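You operate a simulated robot arm through the tools that you are given. There is no shell and no other tool.

The job below is to be done with a simulated robot arm. You get a single attempt, and the scene is never put back.

## Task
Set the blue duct damper lever to 20 DEG and run the unit fan.
Fine: it is inside hatch three; free its grey knob, tighten it after; shut and latch the hatch before the isolator goes on.

The check looks at the end state, three seconds after you hand in, the way a careful person would. Anything else that was tipped, shoved, dropped, spilled or broken makes it a failure.

## Robot
A 7-joint arm with a four-finger gripper, fixed in place. Base frame: the origin is at the foot of the arm, x ahead of it, y to its left, z up. Readings come in cm, degrees, newtons and seconds.
With the tool pointing down near the work surface it reaches from about 10 to 96 cm from the base axis. Its first joint turns from -69.0 to 172.0 degrees. Payload 3.67 kg.
The TCP is the grasp point between the finger pads, 2.8 cm short of the fingertips. In the tool frame z runs along the fingers and y along their closing line. The gripper opens to 11.2 cm. The gripper's body begins 7.3 cm behind the TCP.
Orientation is that of the tool frame in the base frame, as [roll, pitch, yaw] about the fixed x, y, z axes, in that order (R = Rz(yaw) Ry(pitch) Rx(roll)). With the fingers straight down and closing along the base's y, the tool's x points along the base's -x, its y along +y and its z along -z.

## Interface
- The arm moves only by the tool play_rows. Its argument "commands" is a list of rows, each an object of numbers (a shift or turn left out is 0, a gripper value left out holds the last): "dx", "dy", "dz": the shift along the tool's x, y, z in units of 30 mm (1.0 is 30 mm); "wx", "wy", "wz": the turn, a rotation vector about the tool's x, y, z in units of 4 degrees (1.0 is 4 degrees); "jaw": the finger opening in cm, from 0 to 11.2. In form: [{"dx": .., "dy": .., "dz": .., "wx": .., "wy": .., "wz": .., "jaw": ..}, ...]. A call has 1 to 20 rows; each row shifts and turns the commanded pose from where the row before left it, along the tool's axes as they then stand. A call with a number of a shift or a turn outside -1 to 1 is refused whole. Each row takes 0.2 s and may step no farther than 5 cm and 8.6 degrees from the row before; otherwise, or with a gripper value out of range, the whole call is refused. A pose out of reach is approached as far as the arm can. The call stops where the force on the tool passes 40 N (or 10 N more than at its start, if that is more) or the arm is blocked; 0.2 s more then pass. The fingers move at their own pace and stop on an object; they squeeze with about 40 N. The grip force told is the motor's: it shows also when the fingers shut on nothing. Time passes only in rows, and 0.2 s behind the last, so rows that do not move let the fingers close. The reply holds the time, the measured pose of the TCP, the force on the tool along the base axes, the opening and the grip force, in the units named above and with some noise, with the torque about the TCP (base axes, N m) and any sound that the robot's microphone picked up, and new pictures: "views" is both (left out), scene, wrist or none.
- Cameras (640 x 400 px; columns grow to the right, rows downward): "scene" is fixed at [40.58, 64.43, 169.45]; the picture's right is [-0.95, -0.30, 0.00], its down [-0.12, 0.38, -0.92] and it looks along [0.28, -0.87, -0.40] (base axes); focal length 313 px, centre (320, 200). "wrist" rides on the gripper at [6, -1.8, -10.4] in the tool frame; the picture's right is [0.29, 0.96, 0.00], its down [-0.80, 0.24, -0.55] and it looks along [-0.53, 0.16, 0.83] (tool axes); focal length 234 px, centre (320, 200). There is no depth. A picture from a camera that has moved, and an enlarged one, comes with that camera's place and axes in the base frame and with its lens. The place of the scene camera against the robot may be out by one fixed shift of up to 1.8 cm in any direction.
- raise_lower(by): slides the trunk up (or, below 0, down) by that many cm; the arm rides with it, the base frame stays. It gives what a move gives, with no picture.
- zoom(camera, box): a new picture of the part [left, top, right, bottom] of that camera's present view, enlarged. The clock stands still meanwhile.
- hand_in(): hands the job in; it is judged then, once.

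Nothing tells you positions but the pictures and the camera data. Unless the task says otherwise, let go and move clear before handing in.

The tools are called after "Call:" by a JSON object that holds its "name" and its "arguments". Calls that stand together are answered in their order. play_rows: Moves the arm, as the interface text tells. Its arguments: {"type":"object","properties":{"commands":{"type":"array","items":{"type":"object","properties":{"dx":{"type":"number"},"dy":{"type":"number"},"dz":{"type":"number"},"wx":{"type":"number"},"wy":{"type":"number"},"wz":{"type":"number"},"jaw":{"type":"number"}}}},"views":{"type":"string","enum":["both","scene","wrist","none"]}},"required":["commands"]} The other tools are called the same way: raise_lower (by) slides the trunk up or down; zoom (camera, box) takes an enlarged picture of a part of a camera's view; hand_in () hands the job in.

At the start:

```text
time: 0.0
tcp_pos: [42.83, -59.74, 125.6]
ee_rot: [180.0, -0.1, -179.9]
force: [-0.4, 0.5, 0.2]
torque: [0.01, 0.0, -0.01]
opening: 11.21
gripper_force: 0.0
trunk travel left (down, up): [-77.5, 6.5]
```

scene: 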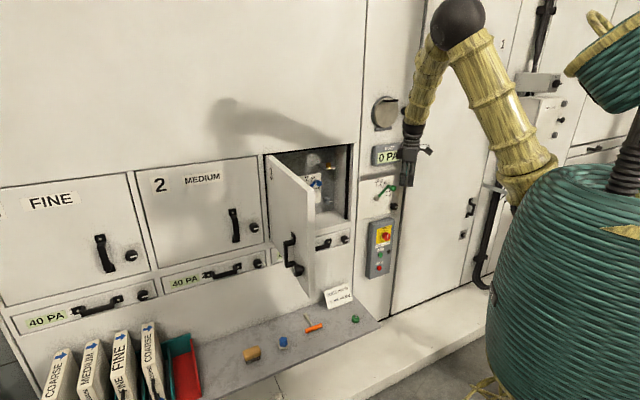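
wrist: 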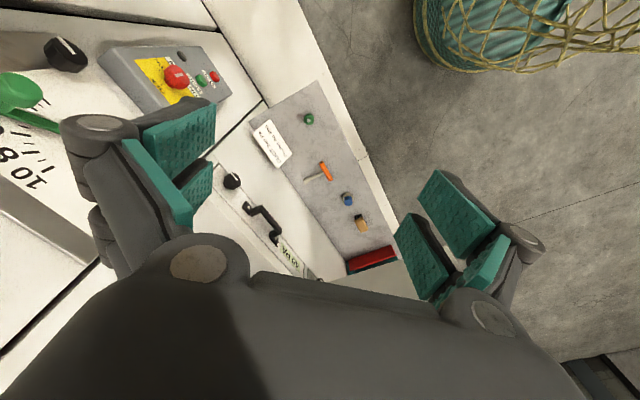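

I see a cabinet wall with numbered hatches, one of them (likely hatch three) standing open, a control panel with an isolator and buttons, and a shelf with loose items. I will zoom in on several parts before moving.

Call:
{"name": "zoom", "arguments": {"camera": "scene", "box": [250, 130, 370, 205]}}

Call:
{"name": "zoom", "arguments": {"camera": "scene", "box": [340, 80, 440, 300]}}

Call:
{"name": "zoom", "arguments": {"camera": "scene", "box": [230, 200, 400, 380]}}

Call:
{"name": "zoom", "arguments": {"camera": "wrist", "box": [0, 20, 300, 220]}}

Call:
{"name": "zoom", "arguments": {"camera": "wrist", "box": [200, 80, 420, 300]}}

Call:
{"name": "zoom", "arguments": {"camera": "scene", "box": [360, 0, 640, 320]}}

```text
5.33 times, centred on (310, 168) of scene
camera zoom: at [40.58, 64.43, 169.45], right [-0.95, -0.3, 0.0], down [-0.12, 0.38, -0.92], along [0.28, -0.87, -0.4], focal length 1670 px, centre (373, 373)
```

zoom: 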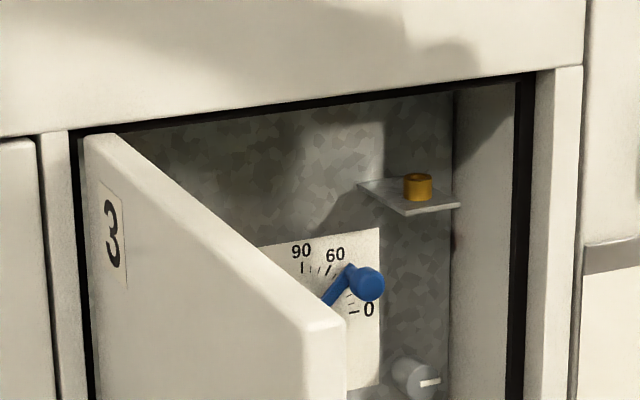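

```text
1.82 times, centred on (390, 190) of scene
camera zoom: at [40.58, 64.43, 169.45], right [-0.95, -0.3, 0.0], down [-0.12, 0.38, -0.92], along [0.28, -0.87, -0.4], focal length 569 px, centre (193, 218)
```

zoom: 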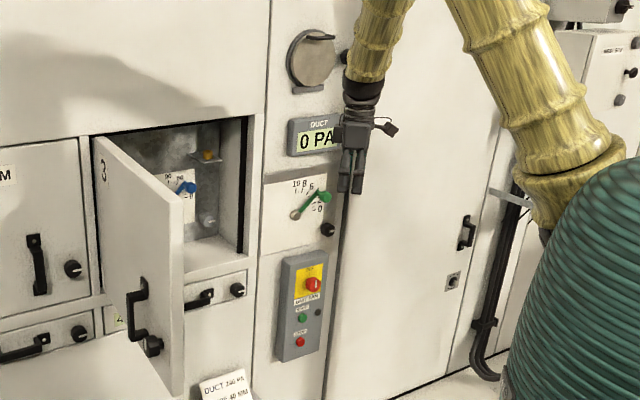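

```text
2.22 times, centred on (315, 290) of scene
camera zoom: at [40.58, 64.43, 169.45], right [-0.95, -0.3, 0.0], down [-0.12, 0.38, -0.92], along [0.28, -0.87, -0.4], focal length 696 px, centre (331, 0)
```

zoom: 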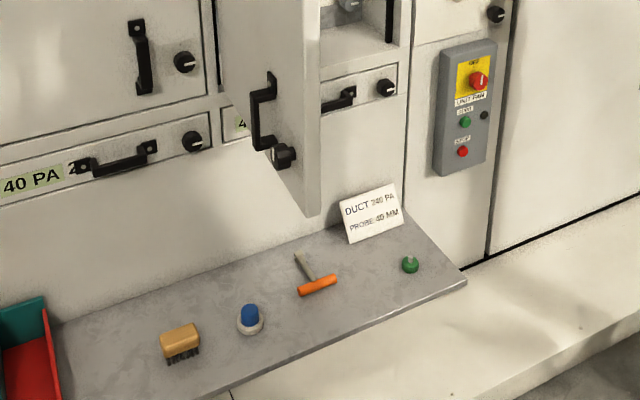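

```text
2.00 times, centred on (150, 120) of wrist
camera zoom: at [36.75, -61.49, 135.94], right [-0.29, 0.96, 0.0], down [0.8, 0.24, 0.55], along [0.53, 0.16, -0.83], focal length 468 px, centre (660, 360)
```

zoom: 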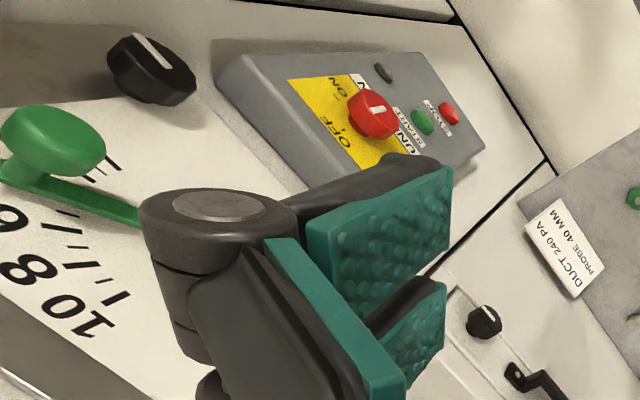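

```text
1.82 times, centred on (310, 190) of wrist
camera zoom: at [36.75, -61.49, 135.94], right [-0.29, 0.96, 0.0], down [0.8, 0.24, 0.55], along [0.53, 0.16, -0.83], focal length 426 px, centre (338, 218)
```

zoom: 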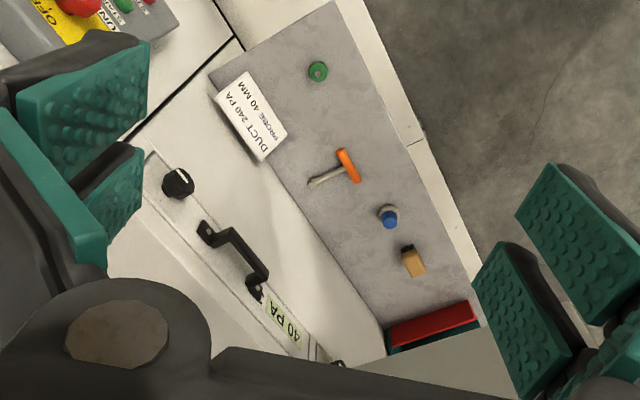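

```text
1.25 times, centred on (500, 160) of scene
camera zoom: at [40.58, 64.43, 169.45], right [-0.95, -0.3, 0.0], down [-0.12, 0.38, -0.92], along [0.28, -0.87, -0.4], focal length 391 px, centre (95, 250)
```

zoom: 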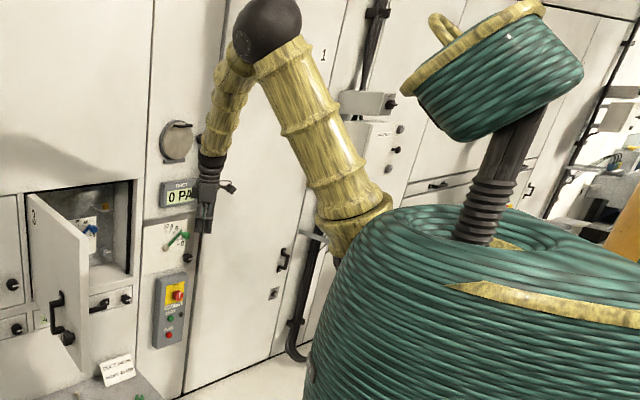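

The cabinet wall runs at about 45° to the base axes, roughly 100 cm out along yaw -45°. Hatch three stands open about 90°, hinged on its left, with the blue lever and grey knob inside. First I turn the tool so it points at the wall, starting with yaw and then tilt.

Call:
{"name": "play_rows", "arguments": {"commands": [{"wz": 1}, {"wz": 1}, {"wz": 1}, {"wz": 1}, {"wz": 1}, {"wz": 1}, {"wz": 1}, {"wz": 1}, {"wz": 1}, {"wz": 1}, {"wz": 1}, {"wz": 0.25}], "views": "wrist"}}

```text
time: 2.6
tcp_pos: [42.71, -59.61, 125.53]
ee_rot: [-180.0, -0.2, 135.0]
force: [0.0, -0.5, 0.7]
torque: [-0.01, 0.04, -0.02]
opening: 11.21
gripper_force: 0.1
trunk travel left (down, up): [-77.5, 6.5]
camera wrist: at [37.25, -56.76, 135.87], right [0.47, 0.88, 0.0], down [0.73, -0.4, 0.55], along [0.49, -0.26, -0.83], focal length 234 px, centre (320, 200)
```

wrist: 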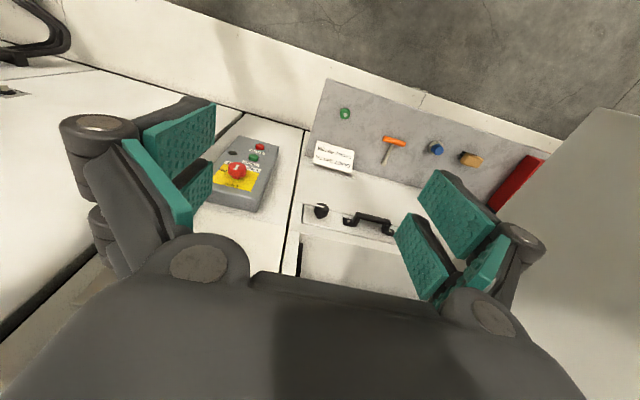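

The yaw went as planned. The isolator knob comes out near D 99, S 26.5, z 81 (D measured toward the wall, S to the right along it). Next I tilt the tool forward.

Call:
{"name": "play_rows", "arguments": {"commands": [{"wy": -1}, {"wy": -1}, {"wy": -1}, {"wy": -1}, {"wy": -1}, {"wy": -1}, {"wy": -1}, {"wy": -1}, {"wy": -1}, {"wy": -1}, {"wy": -1}, {"wy": -1}, {"wy": -1}, {"wy": -1}, {"wy": -1}], "views": "both"}}

```text
time: 5.8
tcp_pos: [46.22, -63.62, 126.6]
ee_rot: [-180.0, 59.9, 135.1]
force: [-0.1, 0.1, -1.1]
torque: [0.02, -0.04, -0.01]
opening: 11.2
gripper_force: 0.1
out of reach, approached as far as the arm can: row 11, 12, 13, 14, 15
trunk travel left (down, up): [-77.5, 6.5]
camera wrist: at [36.57, -56.38, 126.59], right [0.57, 0.78, -0.25], down [0.11, 0.23, 0.97], along [0.81, -0.58, 0.04], focal length 234 px, centre (320, 200)
```

scene: 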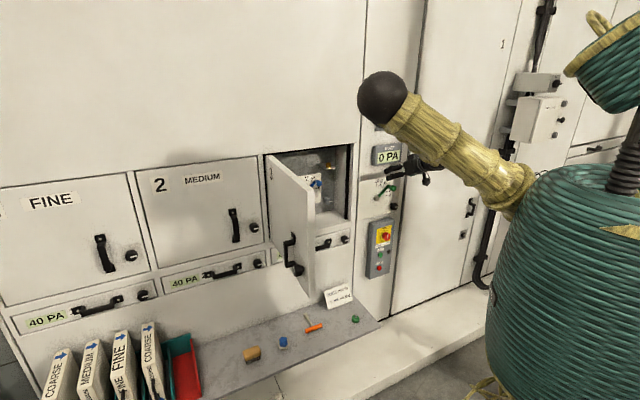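
wrist: 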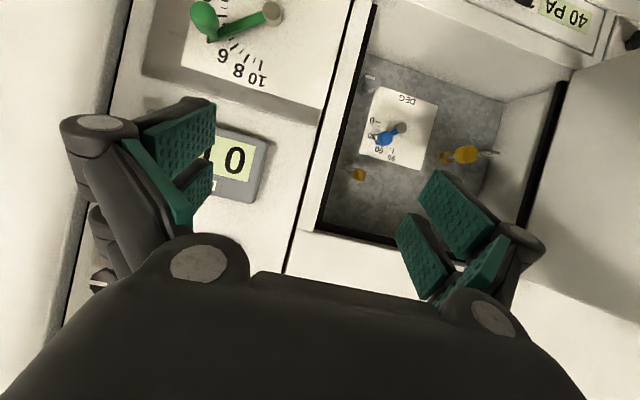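

The tool is tilted about 60° and the camera now looks into hatch three, with the picture upside down. I zoom in to make out the lever, scale and knob.

Call:
{"name": "zoom", "arguments": {"camera": "wrist", "box": [330, 50, 530, 210]}}

Call:
{"name": "zoom", "arguments": {"camera": "wrist", "box": [355, 70, 455, 180]}}

Call:
{"name": "zoom", "arguments": {"camera": "scene", "box": [340, 130, 450, 290]}}

```text
2.50 times, centred on (430, 130) of wrist
camera zoom: at [36.57, -56.38, 126.59], right [0.57, 0.78, -0.25], down [0.11, 0.23, 0.97], along [0.81, -0.58, 0.04], focal length 585 px, centre (45, 375)
```

zoom: 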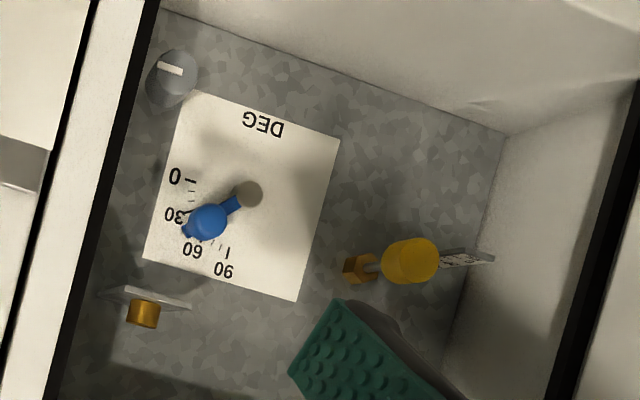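

```text
3.64 times, centred on (405, 125) of wrist
camera zoom: at [36.57, -56.38, 126.59], right [0.57, 0.78, -0.25], down [0.11, 0.23, 0.97], along [0.81, -0.58, 0.04], focal length 852 px, centre (11, 473)
```

zoom: 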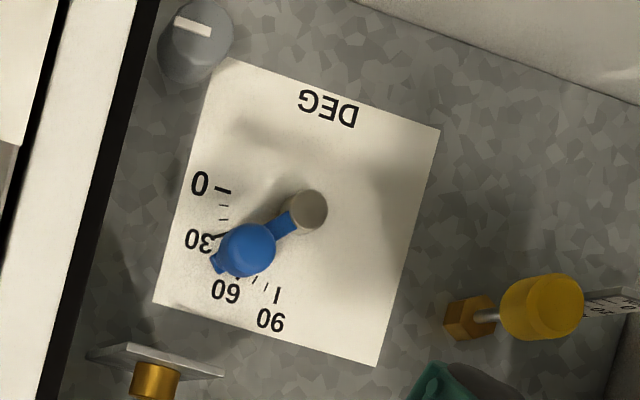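

```text
2.50 times, centred on (395, 210) of scene
camera zoom: at [40.58, 64.43, 169.45], right [-0.95, -0.3, 0.0], down [-0.12, 0.38, -0.92], along [0.28, -0.87, -0.4], focal length 783 px, centre (132, 175)
```

zoom: 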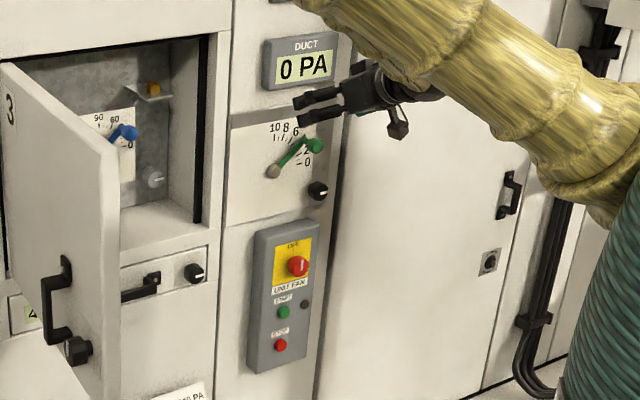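

Inside the hatch I can make out a scale with 0 at the right and 90 at the top, the blue lever near 40, and the grey knob low in the right corner. There is also a yellow probe and a yellow cap that I must not touch. I move the tool in front of the opening and finish tilting it to horizontal.

Call:
{"name": "play_rows", "arguments": {"commands": [{"dy": 0.95, "dz": 0.41, "dx": -0.24}, {"dy": 0.95, "dz": 0.41, "dx": -0.24}, {"dy": 0.95, "dz": 0.41, "dx": -0.24}, {"dy": 0.95, "dz": 0.41, "dx": -0.24}, {"dy": 0.95, "dz": 0.41, "dx": -0.24}, {"dy": 0.95, "dz": 0.41, "dx": -0.24}, {"dy": 0.95, "dz": 0.41, "dx": -0.24}, {"wy": -1}, {"wy": -1}, {"wy": -1}, {"wy": -1}, {"wy": -1}, {"wy": -1}, {"wy": -1}, {"wy": -0.5}], "views": "both"}}

```text
time: 9.0
tcp_pos: [67.61, -56.59, 126.8]
ee_rot: [-22.7, 89.8, -67.9]
force: [-0.4, -0.1, -0.2]
torque: [0.02, 0.03, 0.02]
opening: 11.18
gripper_force: 0.0
trunk travel left (down, up): [-77.5, 6.5]
camera wrist: at [58.97, -50.49, 120.69], right [0.68, 0.68, -0.29], down [-0.22, 0.56, 0.8], along [0.7, -0.47, 0.53], focal length 234 px, centre (320, 200)
```

scene: 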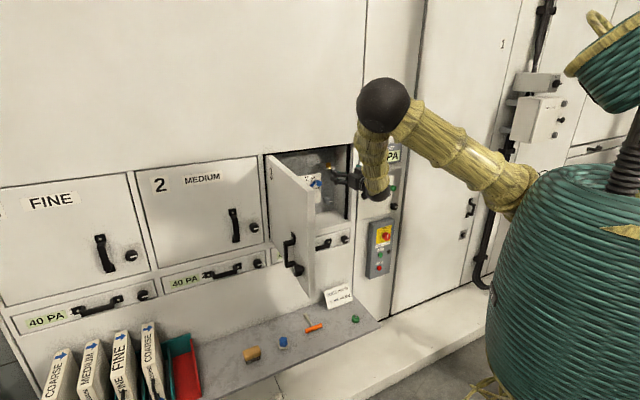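
wrist: 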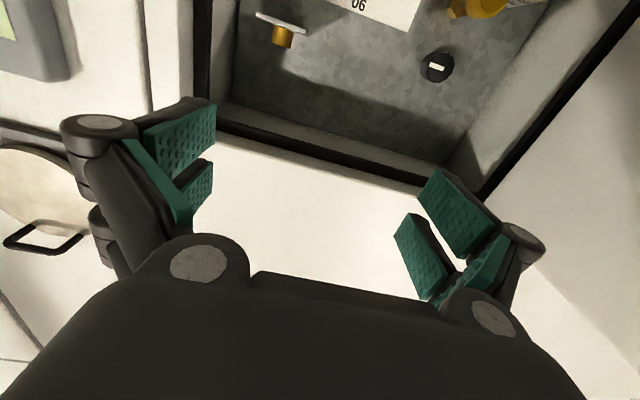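

The tool now points straight at the hatch, at about D 88, S -8, z 127. I roll the hand so the camera sits beside it, and lower the trunk so the arm works at hatch height.

Call:
{"name": "play_rows", "arguments": {"commands": [{"wz": 1}, {"wz": 1}, {"wz": 1}, {"wz": 1}, {"wz": 1}, {"wz": 1}, {"wz": 1}, {"wz": 1}, {"wz": 1}, {"wz": 1}, {"wz": 1}, {"wz": 1}, {"wz": 1}, {"wz": 1}, {"wz": 1}, {"wz": 1}, {"wz": 1}, {"wz": 1}, {"wz": 1}, {"wz": 1}], "views": "wrist"}}

Call:
{"name": "raise_lower", "arguments": {"by": -12}}

Call:
{"name": "play_rows", "arguments": {"commands": [{"wz": 1}, {"wz": 1}, {"wz": 0.5}], "views": "both"}}

```text
time: 13.2
tcp_pos: [67.47, -56.54, 126.69]
ee_rot: [90.1, 9.8, 45.0]
force: [0.0, -0.5, 1.0]
torque: [-0.01, 0.02, 0.03]
opening: 11.18
gripper_force: 0.0
trunk travel left (down, up): [-77.5, 6.5]
camera wrist: at [64.08, -45.19, 123.84], right [0.32, 0.32, 0.89], down [-0.92, -0.13, 0.37], along [0.24, -0.94, 0.25], focal length 234 px, centre (320, 200)
```

wrist: 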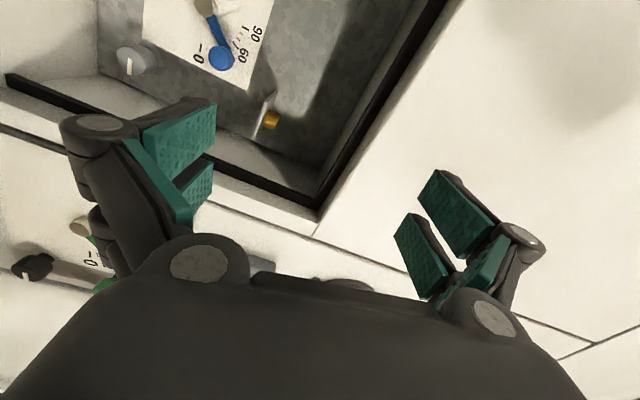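

```text
time: 14.7
tcp_pos: [67.45, -56.38, 114.74]
ee_rot: [90.1, 9.9, 45.0]
force: [0.2, 0.1, -0.3]
torque: [0.02, 0.0, -0.02]
opening: 11.2
gripper_force: 0.2
trunk travel left (down, up): [-65.5, 18.5]
```

```text
time: 15.5
tcp_pos: [67.46, -56.46, 114.6]
ee_rot: [90.0, -0.2, 45.1]
force: [0.5, 0.2, 0.4]
torque: [0.0, 0.02, 0.02]
opening: 11.19
gripper_force: 0.0
trunk travel left (down, up): [-65.5, 18.5]
camera wrist: at [64.41, -44.87, 112.84], right [0.2, 0.2, 0.96], down [-0.96, -0.17, 0.24], along [0.21, -0.96, 0.16], focal length 234 px, centre (320, 200)
```

scene: 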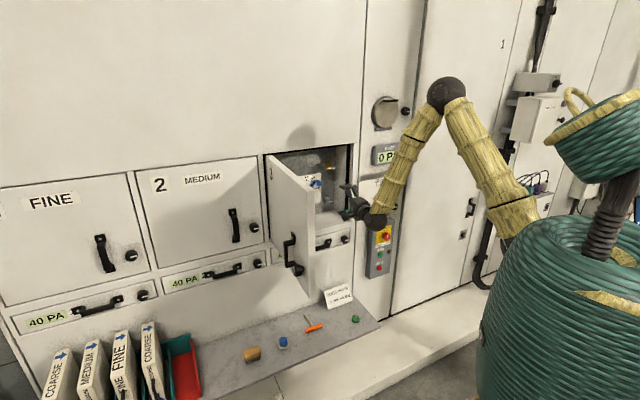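
wrist: 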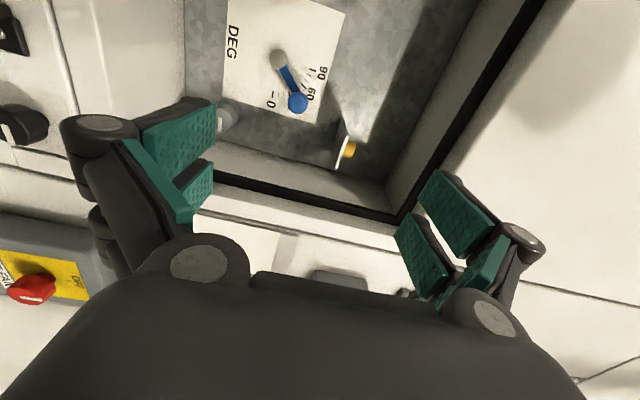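

The camera now sits to the left of the hand, with its picture-right pointing up. Triangulating puts the lever ball near D 116.9, S -5.3, z 111.6 and the pivot near D 120, S -9.9, z 106.9. I zoom in on the dial and the knob.

Call:
{"name": "zoom", "arguments": {"camera": "wrist", "box": [210, 0, 370, 140]}}

Call:
{"name": "zoom", "arguments": {"camera": "wrist", "box": [250, 30, 340, 130]}}

Call:
{"name": "zoom", "arguments": {"camera": "scene", "box": [290, 140, 400, 240]}}

```text
2.86 times, centred on (290, 70) of wrist
camera zoom: at [64.41, -44.87, 112.84], right [0.2, 0.2, 0.96], down [-0.96, -0.17, 0.24], along [0.21, -0.96, 0.16], focal length 669 px, centre (406, 571)
```

zoom: 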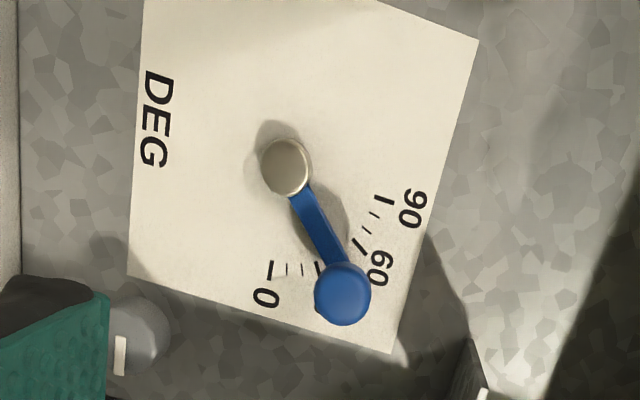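

```text
4.00 times, centred on (295, 80) of wrist
camera zoom: at [64.41, -44.87, 112.84], right [0.2, 0.2, 0.96], down [-0.96, -0.17, 0.24], along [0.21, -0.96, 0.16], focal length 937 px, centre (420, 680)
```

zoom: 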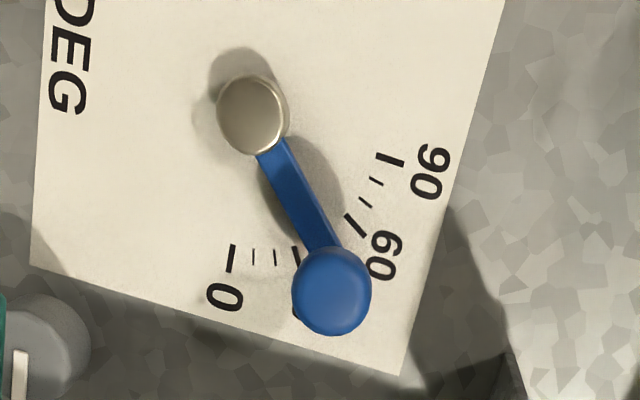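

```text
4.00 times, centred on (345, 190) of scene
camera zoom: at [40.58, 64.43, 169.45], right [-0.95, -0.3, 0.0], down [-0.12, 0.38, -0.92], along [0.28, -0.87, -0.4], focal length 1252 px, centre (220, 240)
```

zoom: 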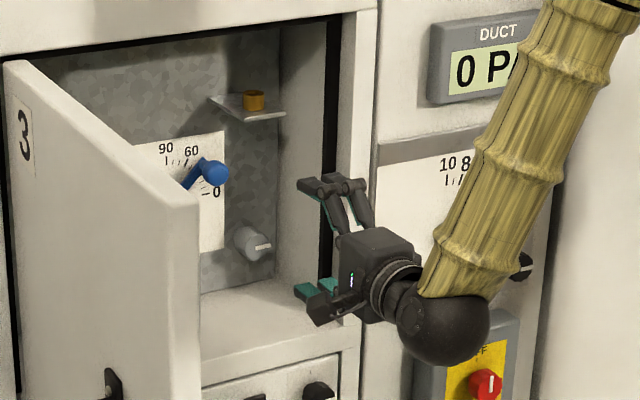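

The plate lies at D of about 122 and the lever reads about 45°. The grey knob's front face is near D 116.5, S 1.7, z 100. I lower the trunk and move to a pre-grasp pose in front of the knob, coming in from the left to stay clear of the right-hand inner wall.

Call:
{"name": "raise_lower", "arguments": {"by": -14.6}}

Call:
{"name": "play_rows", "arguments": {"commands": [{"wy": -1, "jaw": 8}, {"wy": -1}, {"wy": -1}, {"wy": -1}, {"wy": -1}], "views": "both"}}

```text
time: 17.2
tcp_pos: [67.46, -56.41, 100.1]
ee_rot: [90.0, -0.1, 45.0]
force: [0.1, -0.5, 0.2]
torque: [-0.05, 0.02, 0.0]
opening: 11.17
gripper_force: 0.1
trunk travel left (down, up): [-50.9, 33.1]
```

```text
time: 18.4
tcp_pos: [67.44, -56.34, 100.02]
ee_rot: [90.0, 0.1, 24.9]
force: [-0.5, 0.2, 0.3]
torque: [0.0, 0.01, 0.03]
opening: 8.01
gripper_force: 0.0
trunk travel left (down, up): [-50.9, 33.1]
camera wrist: at [68.52, -44.45, 98.21], right [0.26, 0.12, 0.96], down [-0.96, 0.17, 0.24], along [-0.13, -0.98, 0.16], focal length 234 px, centre (320, 200)
```

scene: 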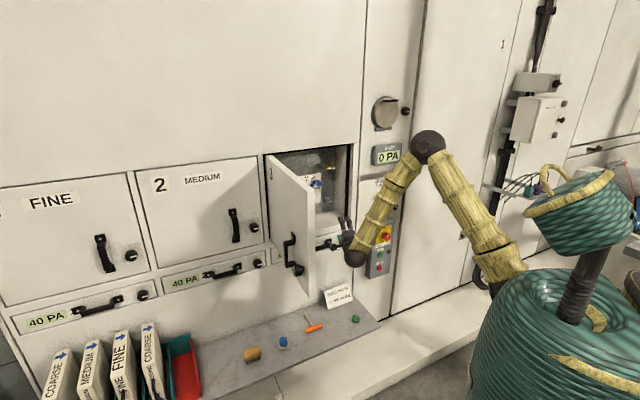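
wrist: 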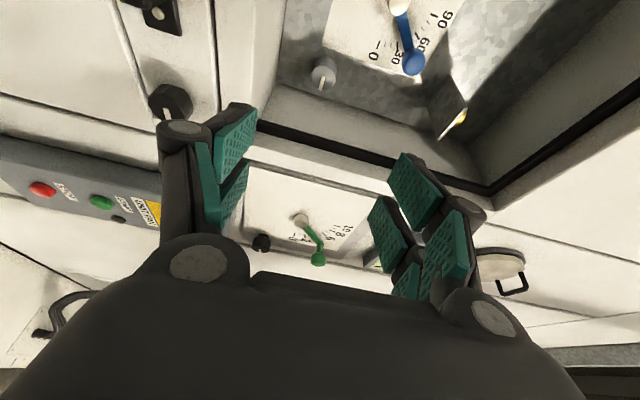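

The hand is now yawed 20° and level with the knob, and the view of the grey knob is clear. I zoom in to measure it.

Call:
{"name": "zoom", "arguments": {"camera": "wrist", "box": [280, 30, 380, 130]}}

Call:
{"name": "zoom", "arguments": {"camera": "wrist", "box": [260, 0, 480, 140]}}

```text
4.00 times, centred on (330, 80) of wrist
camera zoom: at [68.52, -44.45, 98.21], right [0.26, 0.12, 0.96], down [-0.96, 0.17, 0.24], along [-0.13, -0.98, 0.16], focal length 937 px, centre (280, 680)
```

zoom: 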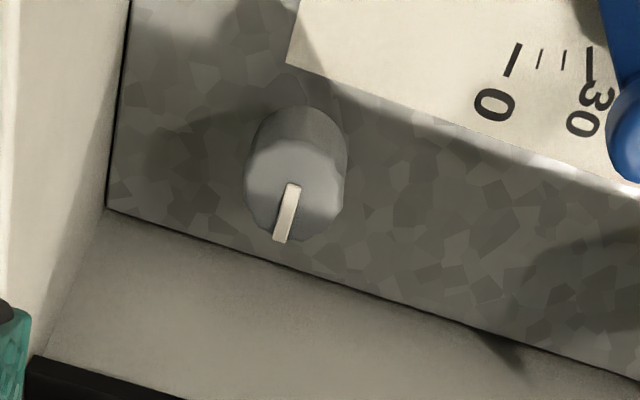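

```text
2.86 times, centred on (370, 70) of wrist
camera zoom: at [68.52, -44.45, 98.21], right [0.26, 0.12, 0.96], down [-0.96, 0.17, 0.24], along [-0.13, -0.98, 0.16], focal length 669 px, centre (177, 571)
```

zoom: 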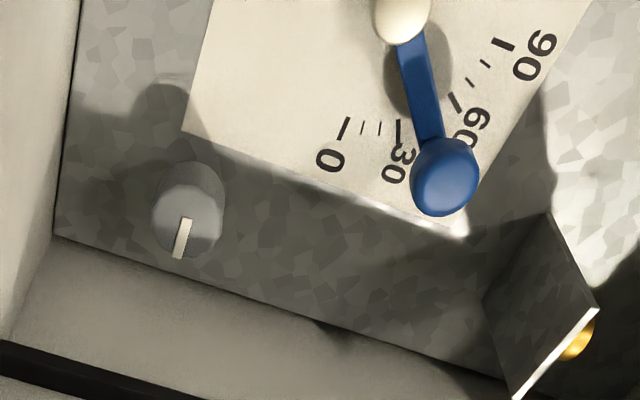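

The knob axis measures near S 0.4, z 100.0, with its face at D 116.7 and a diameter of about 3.8 cm. The right inner wall is near S 6.8 and the floor near z 92. I reduce the yaw to 10°, pre-roll the hand 40° clockwise to leave room for a counter-clockwise turn, and advance part of the way.

Call:
{"name": "play_rows", "arguments": {"commands": [{"wy": 1, "jaw": 7}, {"wy": 1}, {"wy": 0.5}, {"dz": 0.8, "dx": -0.24}, {"dz": 0.8, "dx": -0.24}, {"dz": 0.8, "dx": -0.24}, {"dz": 0.8, "dx": -0.237}], "views": "none"}}

Call:
{"name": "play_rows", "arguments": {"commands": [{"wz": 1}, {"wz": 1}, {"wz": 1}, {"wz": 1}, {"wz": 1}, {"wz": 1}, {"wz": 1}, {"wz": 1}, {"wz": 1}, {"wz": 1}], "views": "both"}}

```text
time: 20.0
tcp_pos: [70.79, -65.96, 100.04]
ee_rot: [90.0, 0.0, 34.9]
force: [0.1, -0.8, 0.2]
torque: [0.01, 0.03, 0.0]
opening: 7.01
gripper_force: 0.1
trunk travel left (down, up): [-50.9, 33.1]
```

```text
time: 22.2
tcp_pos: [70.82, -66.04, 99.89]
ee_rot: [90.0, -40.1, 34.9]
force: [-0.1, -0.3, 0.2]
torque: [-0.01, -0.01, 0.02]
opening: 6.99
gripper_force: 0.1
trunk travel left (down, up): [-50.9, 33.1]
camera wrist: at [69.5, -54.26, 102.44], right [-0.32, -0.23, 0.92], down [-0.94, 0.02, -0.33], along [0.06, -0.97, -0.22], focal length 234 px, centre (320, 200)
```

scene: 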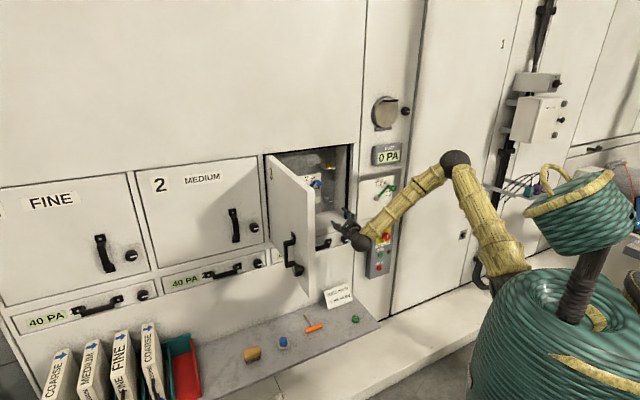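
wrist: 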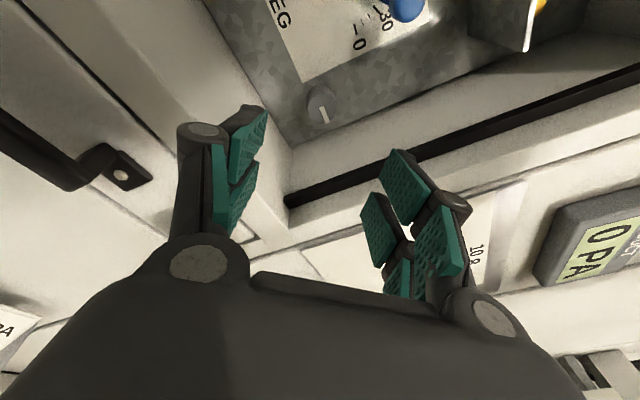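

The tool axis passes right through the knob face in the picture. I advance 15 cm and check again.

Call:
{"name": "play_rows", "arguments": {"commands": [{"dz": 0.8}, {"dz": 0.8}, {"dz": 0.8}, {"dz": 0.8}, {"dz": 0.8}, {"dz": 0.5}, {"dz": 0.5}], "views": "both"}}

```text
time: 23.8
tcp_pos: [79.31, -78.37, 100.03]
ee_rot: [90.1, -40.0, 35.0]
force: [0.0, 0.7, 0.4]
torque: [0.01, -0.01, -0.03]
opening: 6.98
gripper_force: 0.0
trunk travel left (down, up): [-50.9, 33.1]
camera wrist: at [78.09, -66.58, 102.5], right [-0.32, -0.23, 0.92], down [-0.94, 0.01, -0.33], along [0.06, -0.97, -0.22], focal length 234 px, centre (320, 200)
```

scene: 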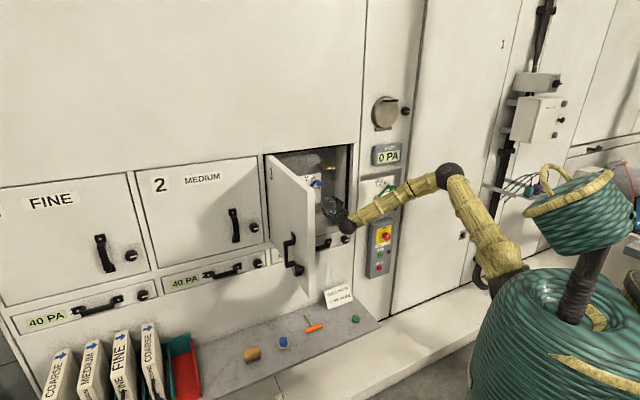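
wrist: 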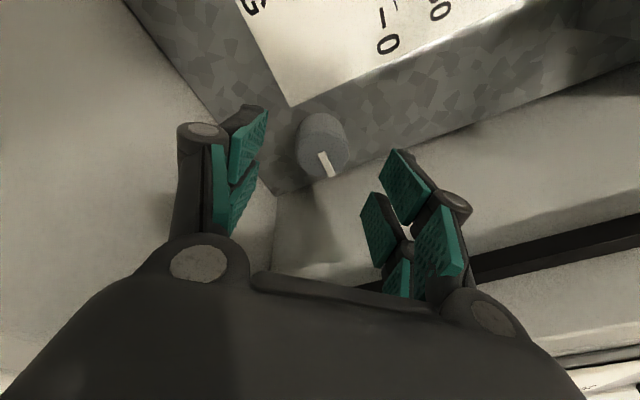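

Alignment still holds with about 5 cm left to go. I advance so the fingers straddle the knob, then check before closing.

Call:
{"name": "play_rows", "arguments": {"commands": [{"dz": 0.4}, {"dz": 0.4}, {"dz": 0.4}, {"dz": 0.35}], "views": "both"}}

```text
time: 24.8
tcp_pos: [82.02, -82.17, 100.13]
ee_rot: [90.1, -40.0, 35.0]
force: [0.0, -0.3, -0.2]
torque: [-0.01, 0.01, -0.01]
opening: 7.0
gripper_force: 0.1
trunk travel left (down, up): [-50.9, 33.1]
camera wrist: at [80.74, -70.36, 102.5], right [-0.32, -0.23, 0.92], down [-0.94, 0.02, -0.33], along [0.06, -0.97, -0.22], focal length 234 px, centre (320, 200)
```

scene: 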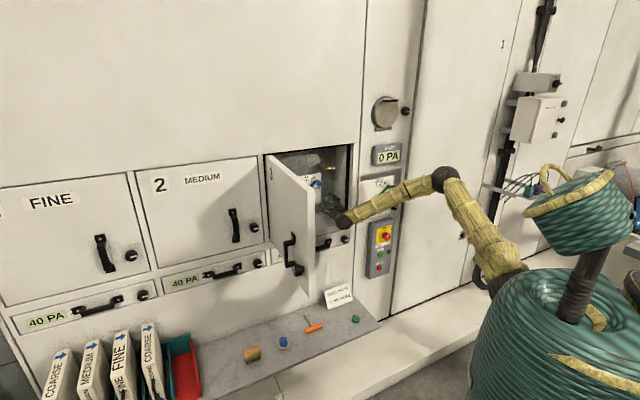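
wrist: 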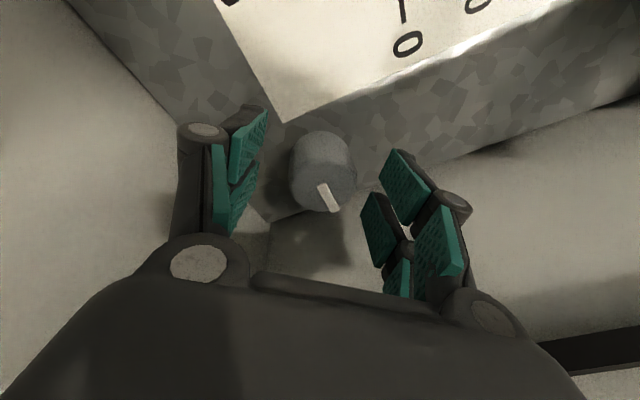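

The fingers straddle the knob now. I close on it and look.

Call:
{"name": "play_rows", "arguments": {"commands": [{"jaw": 3}, {"jaw": 3}, {"jaw": 3}], "views": "wrist"}}

```text
time: 25.6
tcp_pos: [81.79, -82.27, 100.31]
ee_rot: [89.9, -40.1, 35.0]
force: [-0.4, -9.9, 13.1]
torque: [-0.03, 0.21, 0.23]
opening: 3.98
gripper_force: 45.1
trunk travel left (down, up): [-50.9, 33.1]
camera wrist: at [80.62, -70.39, 102.72], right [-0.33, -0.23, 0.92], down [-0.94, 0.02, -0.33], along [0.06, -0.97, -0.22], focal length 234 px, centre (320, 200)
```

wrist: 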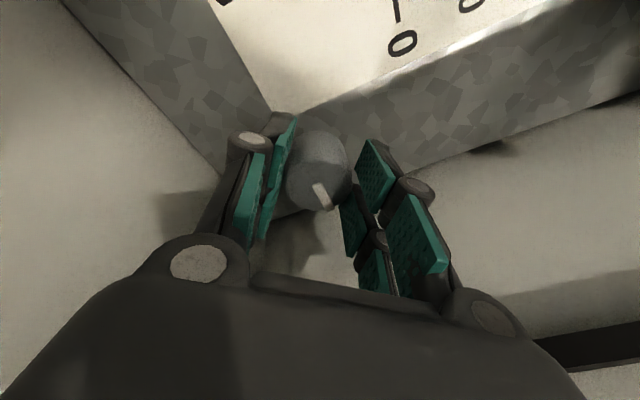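

The knob is gripped at 3.98 cm, with a small sideways force. I nudge the hand to centre it, then start turning counter-clockwise.

Call:
{"name": "play_rows", "arguments": {"commands": [{"dy": 0.1}, {"wz": -1}, {"wz": -1}, {"wz": -1}], "views": "wrist"}}

```text
time: 26.6
tcp_pos: [81.88, -82.21, 100.32]
ee_rot: [90.1, -28.0, 35.1]
force: [8.6, -6.9, 6.8]
torque: [-0.14, -0.11, 0.85]
opening: 3.96
gripper_force: 45.1
trunk travel left (down, up): [-50.9, 33.1]
camera wrist: at [80.92, -70.12, 101.39], right [-0.16, -0.11, 0.98], down [-0.99, -0.02, -0.16], along [0.03, -0.99, -0.11], focal length 234 px, centre (320, 200)
```

wrist: 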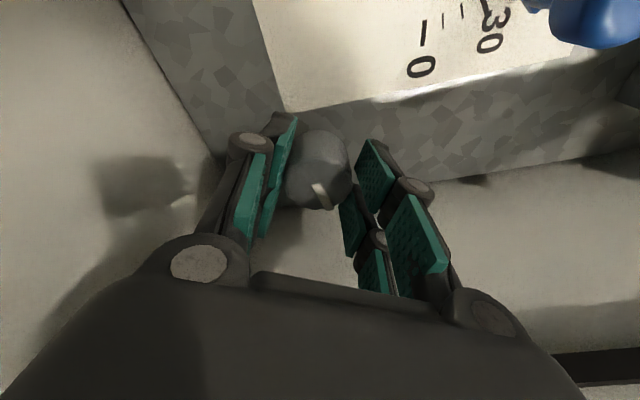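

The knob mark stays fixed in the camera frame, so the knob is turning with the hand. I keep turning.

Call:
{"name": "play_rows", "arguments": {"commands": [{"wz": -1}, {"wz": -1}, {"wz": -1}, {"wz": -1}, {"wz": -1}, {"wz": -1}, {"wz": -1}, {"wz": -1}], "views": "wrist"}}

```text
time: 28.4
tcp_pos: [81.98, -82.15, 100.0]
ee_rot: [90.1, 4.1, 35.1]
force: [1.2, 10.5, -13.5]
torque: [0.01, -0.16, -0.17]
opening: 3.86
gripper_force: 45.1
trunk travel left (down, up): [-50.9, 33.1]
camera wrist: at [80.71, -70.28, 97.75], right [0.29, 0.2, 0.93], down [-0.95, 0.01, 0.3], along [0.06, -0.98, 0.19], focal length 234 px, centre (320, 200)
```

wrist: 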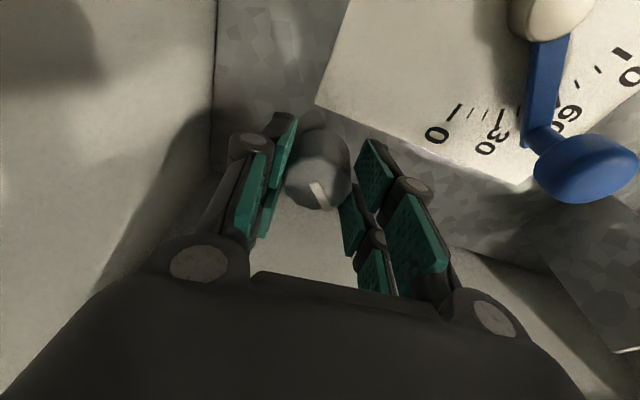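

The knob has turned about 44° with the hand. I make a small centring correction and continue.

Call:
{"name": "play_rows", "arguments": {"commands": [{"dy": -0.07, "dx": 0.06}, {"wz": -1}, {"wz": -1}, {"wz": -1}, {"wz": -1}, {"wz": -1}, {"wz": -1}, {"wz": -1}], "views": "wrist"}}

```text
time: 30.2
tcp_pos: [81.92, -82.3, 99.75]
ee_rot: [90.3, 32.1, 34.9]
force: [-7.1, 0.7, -14.7]
torque: [-0.73, -0.91, -0.61]
opening: 4.0
gripper_force: 45.0
trunk travel left (down, up): [-50.9, 33.1]
camera wrist: at [79.36, -71.38, 95.07], right [0.62, 0.43, 0.66], down [-0.77, 0.14, 0.63], along [0.18, -0.89, 0.41], focal length 234 px, centre (320, 200)
```

wrist: 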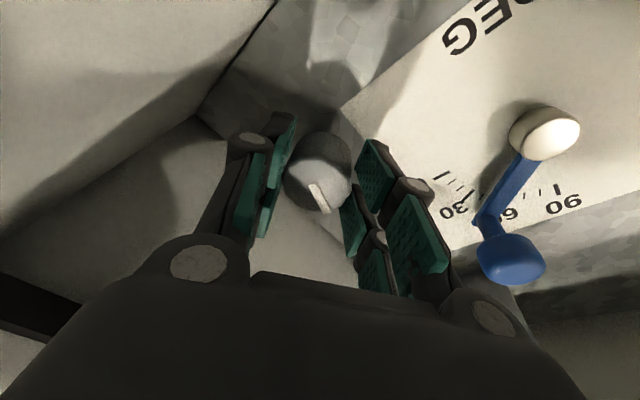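

The torque rose a little, so I check the knob mark for slip.

Call:
{"name": "zoom", "arguments": {"camera": "wrist", "box": [260, 110, 400, 230]}}

```text
3.33 times, centred on (330, 170) of wrist
camera zoom: at [79.36, -71.38, 95.07], right [0.62, 0.43, 0.66], down [-0.77, 0.14, 0.63], along [0.18, -0.89, 0.41], focal length 781 px, centre (287, 300)
```

zoom: 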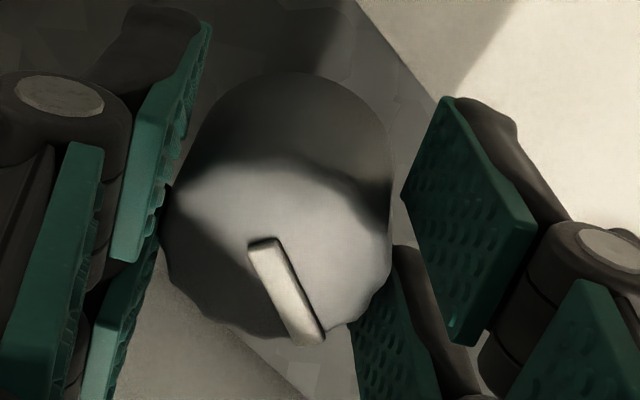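

The mark now points about 70° counter-clockwise of where it started, so there is no slip. I centre again and turn on to about 92°.

Call:
{"name": "play_rows", "arguments": {"commands": [{"dy": -0.1}, {"wz": -1}, {"wz": -1}, {"wz": -1}, {"wz": -1}, {"wz": -1}], "views": "both"}}

```text
time: 31.6
tcp_pos: [81.68, -82.01, 100.18]
ee_rot: [89.5, 52.2, 34.6]
force: [-4.8, -13.3, 5.0]
torque: [4.91, 0.33, -1.4]
opening: 4.88
gripper_force: 17.2
trunk travel left (down, up): [-50.9, 33.1]
camera wrist: at [77.66, -72.26, 94.25], right [0.76, 0.54, 0.36], down [-0.56, 0.29, 0.77], along [0.31, -0.79, 0.52], focal length 234 px, centre (320, 200)
```

scene: 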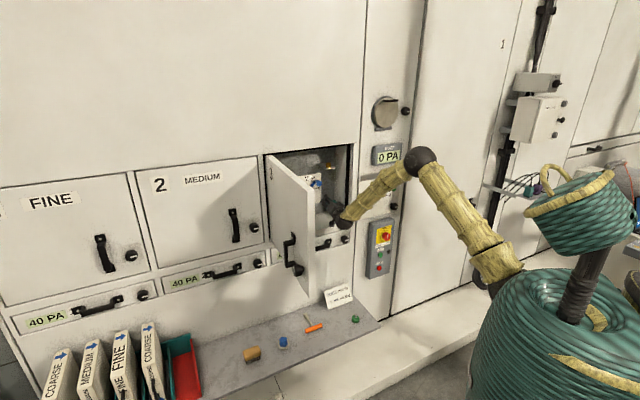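
wrist: 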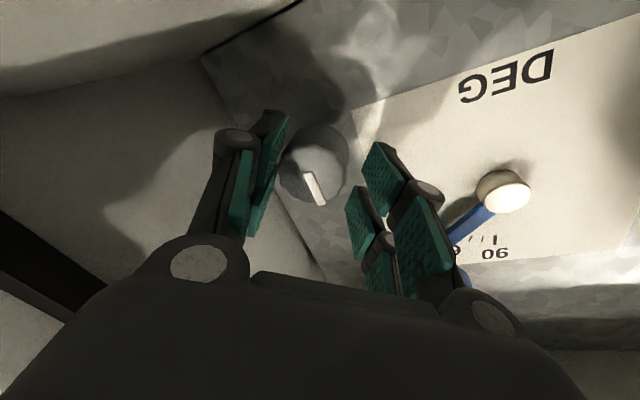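

The torque about the knob axis jumped to about 3 N m resisting the turn, so the knob looks to be at its loosened stop near 90°. I open the fingers, back straight off, and look.

Call:
{"name": "play_rows", "arguments": {"commands": [{"jaw": 6.5}, {"jaw": 6.5}], "views": "wrist"}}

```text
time: 32.2
tcp_pos: [81.8, -82.03, 100.14]
ee_rot: [89.7, 52.0, 34.9]
force: [2.9, 2.9, 3.6]
torque: [0.25, 0.12, -0.29]
opening: 6.5
gripper_force: 0.1
trunk travel left (down, up): [-50.9, 33.1]
camera wrist: at [77.76, -72.16, 94.24], right [0.76, 0.54, 0.36], down [-0.57, 0.28, 0.77], along [0.31, -0.8, 0.52], focal length 234 px, centre (320, 200)
```

wrist: 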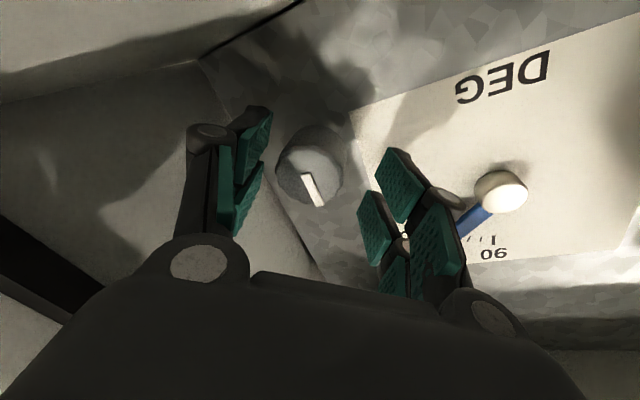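

Released cleanly. Now I back out and look at the knob and lever.

Call:
{"name": "play_rows", "arguments": {"commands": [{"dz": -0.5}, {"dz": -0.7}, {"dz": -0.8}, {"dz": -0.8}, {"dz": -0.8}, {"dz": -0.8}], "views": "wrist"}}

Call:
{"name": "play_rows", "arguments": {"commands": [{"wz": 1}, {"wz": 1}, {"wz": 1}, {"wz": 1}, {"wz": 1}, {"wz": 1}, {"wz": 1}, {"wz": 1}, {"wz": 1}, {"wz": 1}, {"wz": 1}, {"wz": 1}, {"wz": 1}], "views": "both"}}

```text
time: 33.6
tcp_pos: [74.29, -71.5, 100.0]
ee_rot: [89.9, 52.0, 34.9]
force: [0.2, -0.8, -0.2]
torque: [0.01, 0.05, -0.02]
opening: 6.47
gripper_force: 0.1
trunk travel left (down, up): [-50.9, 33.1]
camera wrist: at [70.13, -61.63, 94.02], right [0.76, 0.54, 0.36], down [-0.57, 0.28, 0.78], along [0.31, -0.8, 0.52], focal length 234 px, centre (320, 200)
```

wrist: 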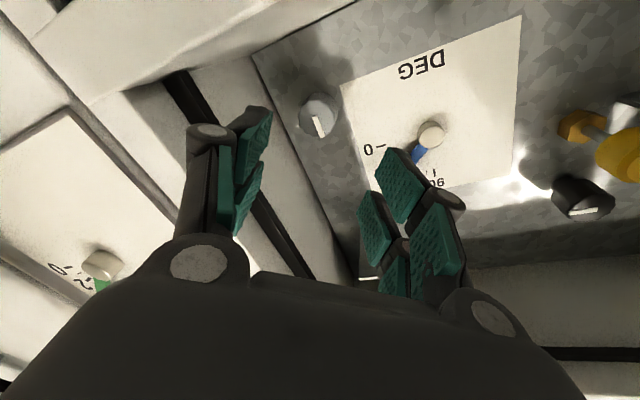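

```text
time: 36.4
tcp_pos: [74.09, -71.31, 99.79]
ee_rot: [90.0, 0.0, 35.1]
force: [0.9, 0.2, 0.3]
torque: [0.0, 0.01, 0.0]
opening: 6.5
gripper_force: 0.1
trunk travel left (down, up): [-50.9, 33.1]
camera wrist: at [73.16, -59.41, 97.92], right [0.23, 0.16, 0.96], down [-0.97, 0.0, 0.24], along [0.04, -0.99, 0.16], focal length 234 px, centre (320, 200)
```

scene: 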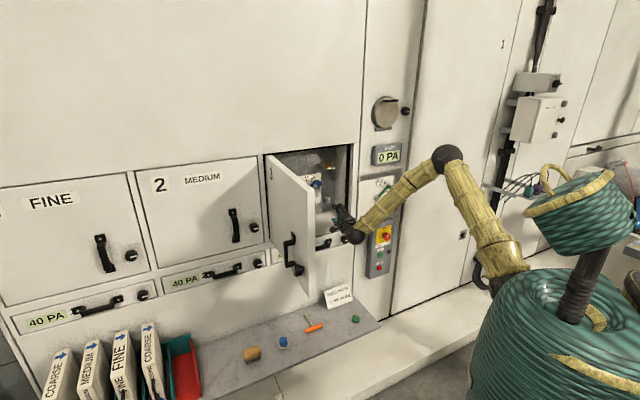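
wrist: 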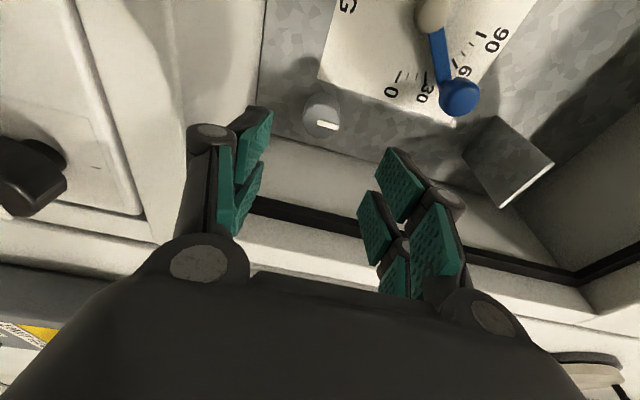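

The knob mark now points up, a 90° turn, so it is freed. The lever ball is at about D 116.9, S -5.4, z 111.6. I line the hand up with it, rolled so the fingers close across the lever's swing.

Call:
{"name": "play_rows", "arguments": {"commands": [{"dx": 0.384, "dz": -0.068, "dy": 0.787, "jaw": 6}, {"dx": 0.384, "dz": -0.068, "dy": 0.787}, {"dx": 0.384, "dz": -0.068, "dy": 0.787}, {"dx": 0.384, "dz": -0.068, "dy": 0.787}, {"dx": 0.384, "dz": -0.068, "dy": 0.787}, {"wz": -1}, {"wz": -1}, {"wz": -1}, {"wz": -1}, {"wz": -1}, {"wz": -1}, {"wz": -1}, {"wz": -1}], "views": "both"}}

```text
time: 39.2
tcp_pos: [78.37, -67.28, 111.42]
ee_rot: [90.0, 32.2, 35.0]
force: [0.1, 0.2, 0.6]
torque: [0.0, 0.01, 0.01]
opening: 6.02
gripper_force: 0.1
trunk travel left (down, up): [-50.9, 33.1]
camera wrist: at [75.77, -56.35, 106.77], right [0.62, 0.43, 0.66], down [-0.77, 0.14, 0.63], along [0.18, -0.89, 0.42], focal length 234 px, centre (320, 200)
```

scene: 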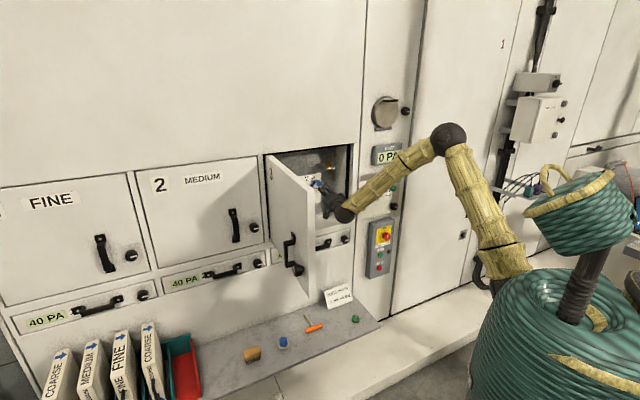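
wrist: 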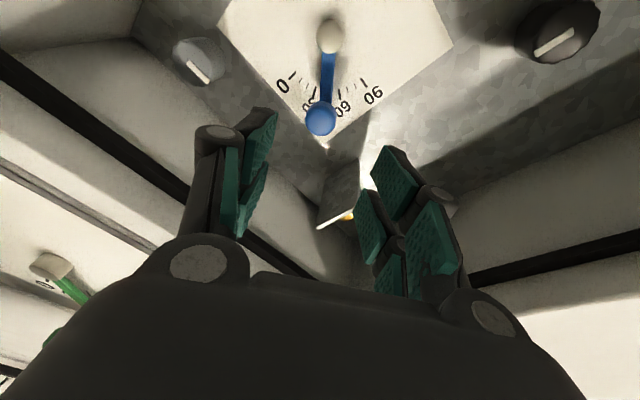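

The tool axis runs through the blue ball. I advance until the fingers straddle it.

Call:
{"name": "play_rows", "arguments": {"commands": [{"dz": 0.8}, {"dz": 0.8}, {"dz": 0.8}, {"dz": 0.7}], "views": "wrist"}}

```text
time: 40.2
tcp_pos: [83.68, -74.89, 111.24]
ee_rot: [90.1, 32.1, 35.1]
force: [0.7, -0.4, -0.2]
torque: [-0.02, -0.01, -0.01]
opening: 6.02
gripper_force: 0.1
trunk travel left (down, up): [-50.9, 33.1]
camera wrist: at [81.14, -64.01, 106.57], right [0.62, 0.43, 0.66], down [-0.77, 0.14, 0.63], along [0.18, -0.89, 0.42], focal length 234 px, centre (320, 200)
```

wrist: 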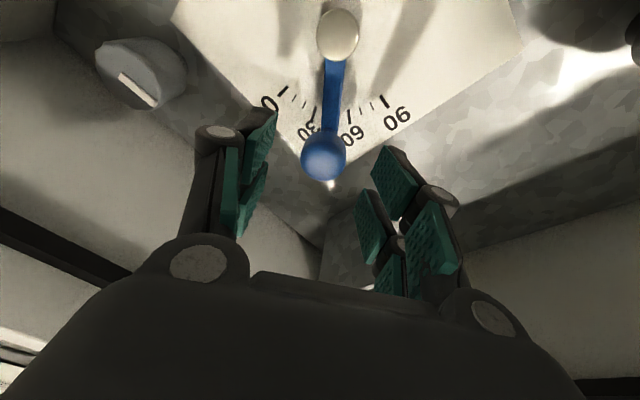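

Still aligned, about 4 cm to go. I advance and close gently on the ball.

Call:
{"name": "play_rows", "arguments": {"commands": [{"dz": 0.5}, {"dz": 0.5}, {"dz": 0.4}], "views": "wrist"}}

```text
time: 41.0
tcp_pos: [86.13, -78.39, 111.45]
ee_rot: [90.2, 32.0, 34.9]
force: [0.2, 0.9, -0.6]
torque: [0.02, 0.02, 0.03]
opening: 6.0
gripper_force: 0.0
trunk travel left (down, up): [-50.9, 33.1]
camera wrist: at [83.6, -67.49, 106.83], right [0.62, 0.43, 0.66], down [-0.77, 0.14, 0.63], along [0.18, -0.89, 0.42], focal length 234 px, centre (320, 200)
```

wrist: 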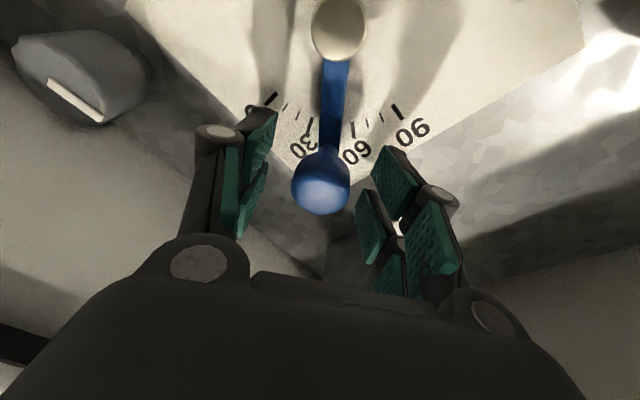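

The ball is centred between the pads, so I close on it.

Call:
{"name": "play_rows", "arguments": {"commands": [{"jaw": 1.5}, {"jaw": 1.5}, {"jaw": 1.5}], "views": "wrist"}}

```text
time: 41.8
tcp_pos: [85.96, -78.39, 111.65]
ee_rot: [90.1, 32.0, 34.9]
force: [0.6, -2.0, 1.8]
torque: [-0.27, -0.44, 0.22]
opening: 2.91
gripper_force: 45.3
trunk travel left (down, up): [-50.9, 33.1]
camera wrist: at [83.55, -67.44, 106.91], right [0.62, 0.43, 0.66], down [-0.77, 0.14, 0.63], along [0.18, -0.89, 0.42], focal length 234 px, centre (320, 200)
```

wrist: 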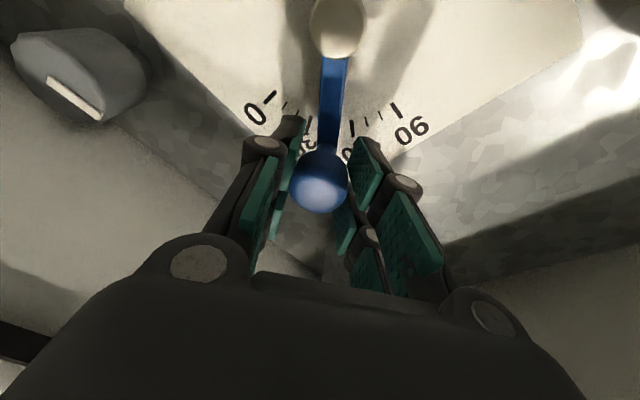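

I hold the ball at 2.91 cm with little side force. Now I swing it along its arc, first from about 46° to 33°.

Call:
{"name": "play_rows", "arguments": {"commands": [{"dx": -0.044, "dy": -0.244, "dz": 0.029}, {"dx": -0.016, "dy": -0.248, "dz": 0.026}], "views": "wrist"}}

```text
time: 42.4
tcp_pos: [85.31, -78.86, 110.62]
ee_rot: [89.9, 31.9, 34.9]
force: [8.3, -7.4, 14.3]
torque: [0.27, -0.75, 0.5]
opening: 2.92
gripper_force: 44.4
trunk travel left (down, up): [-50.9, 33.1]
camera wrist: at [82.91, -68.02, 105.85], right [0.61, 0.43, 0.66], down [-0.77, 0.14, 0.62], along [0.18, -0.89, 0.42], focal length 234 px, centre (320, 200)
```

wrist: 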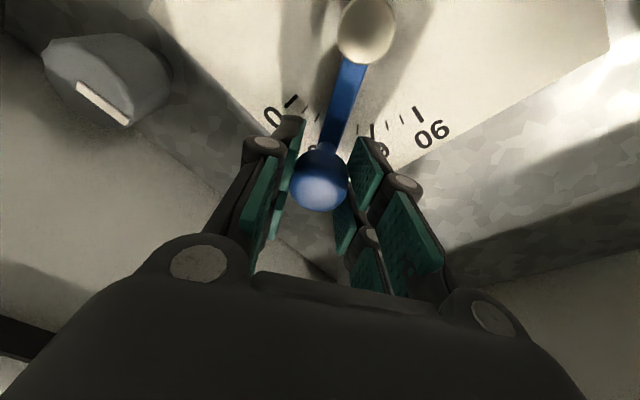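

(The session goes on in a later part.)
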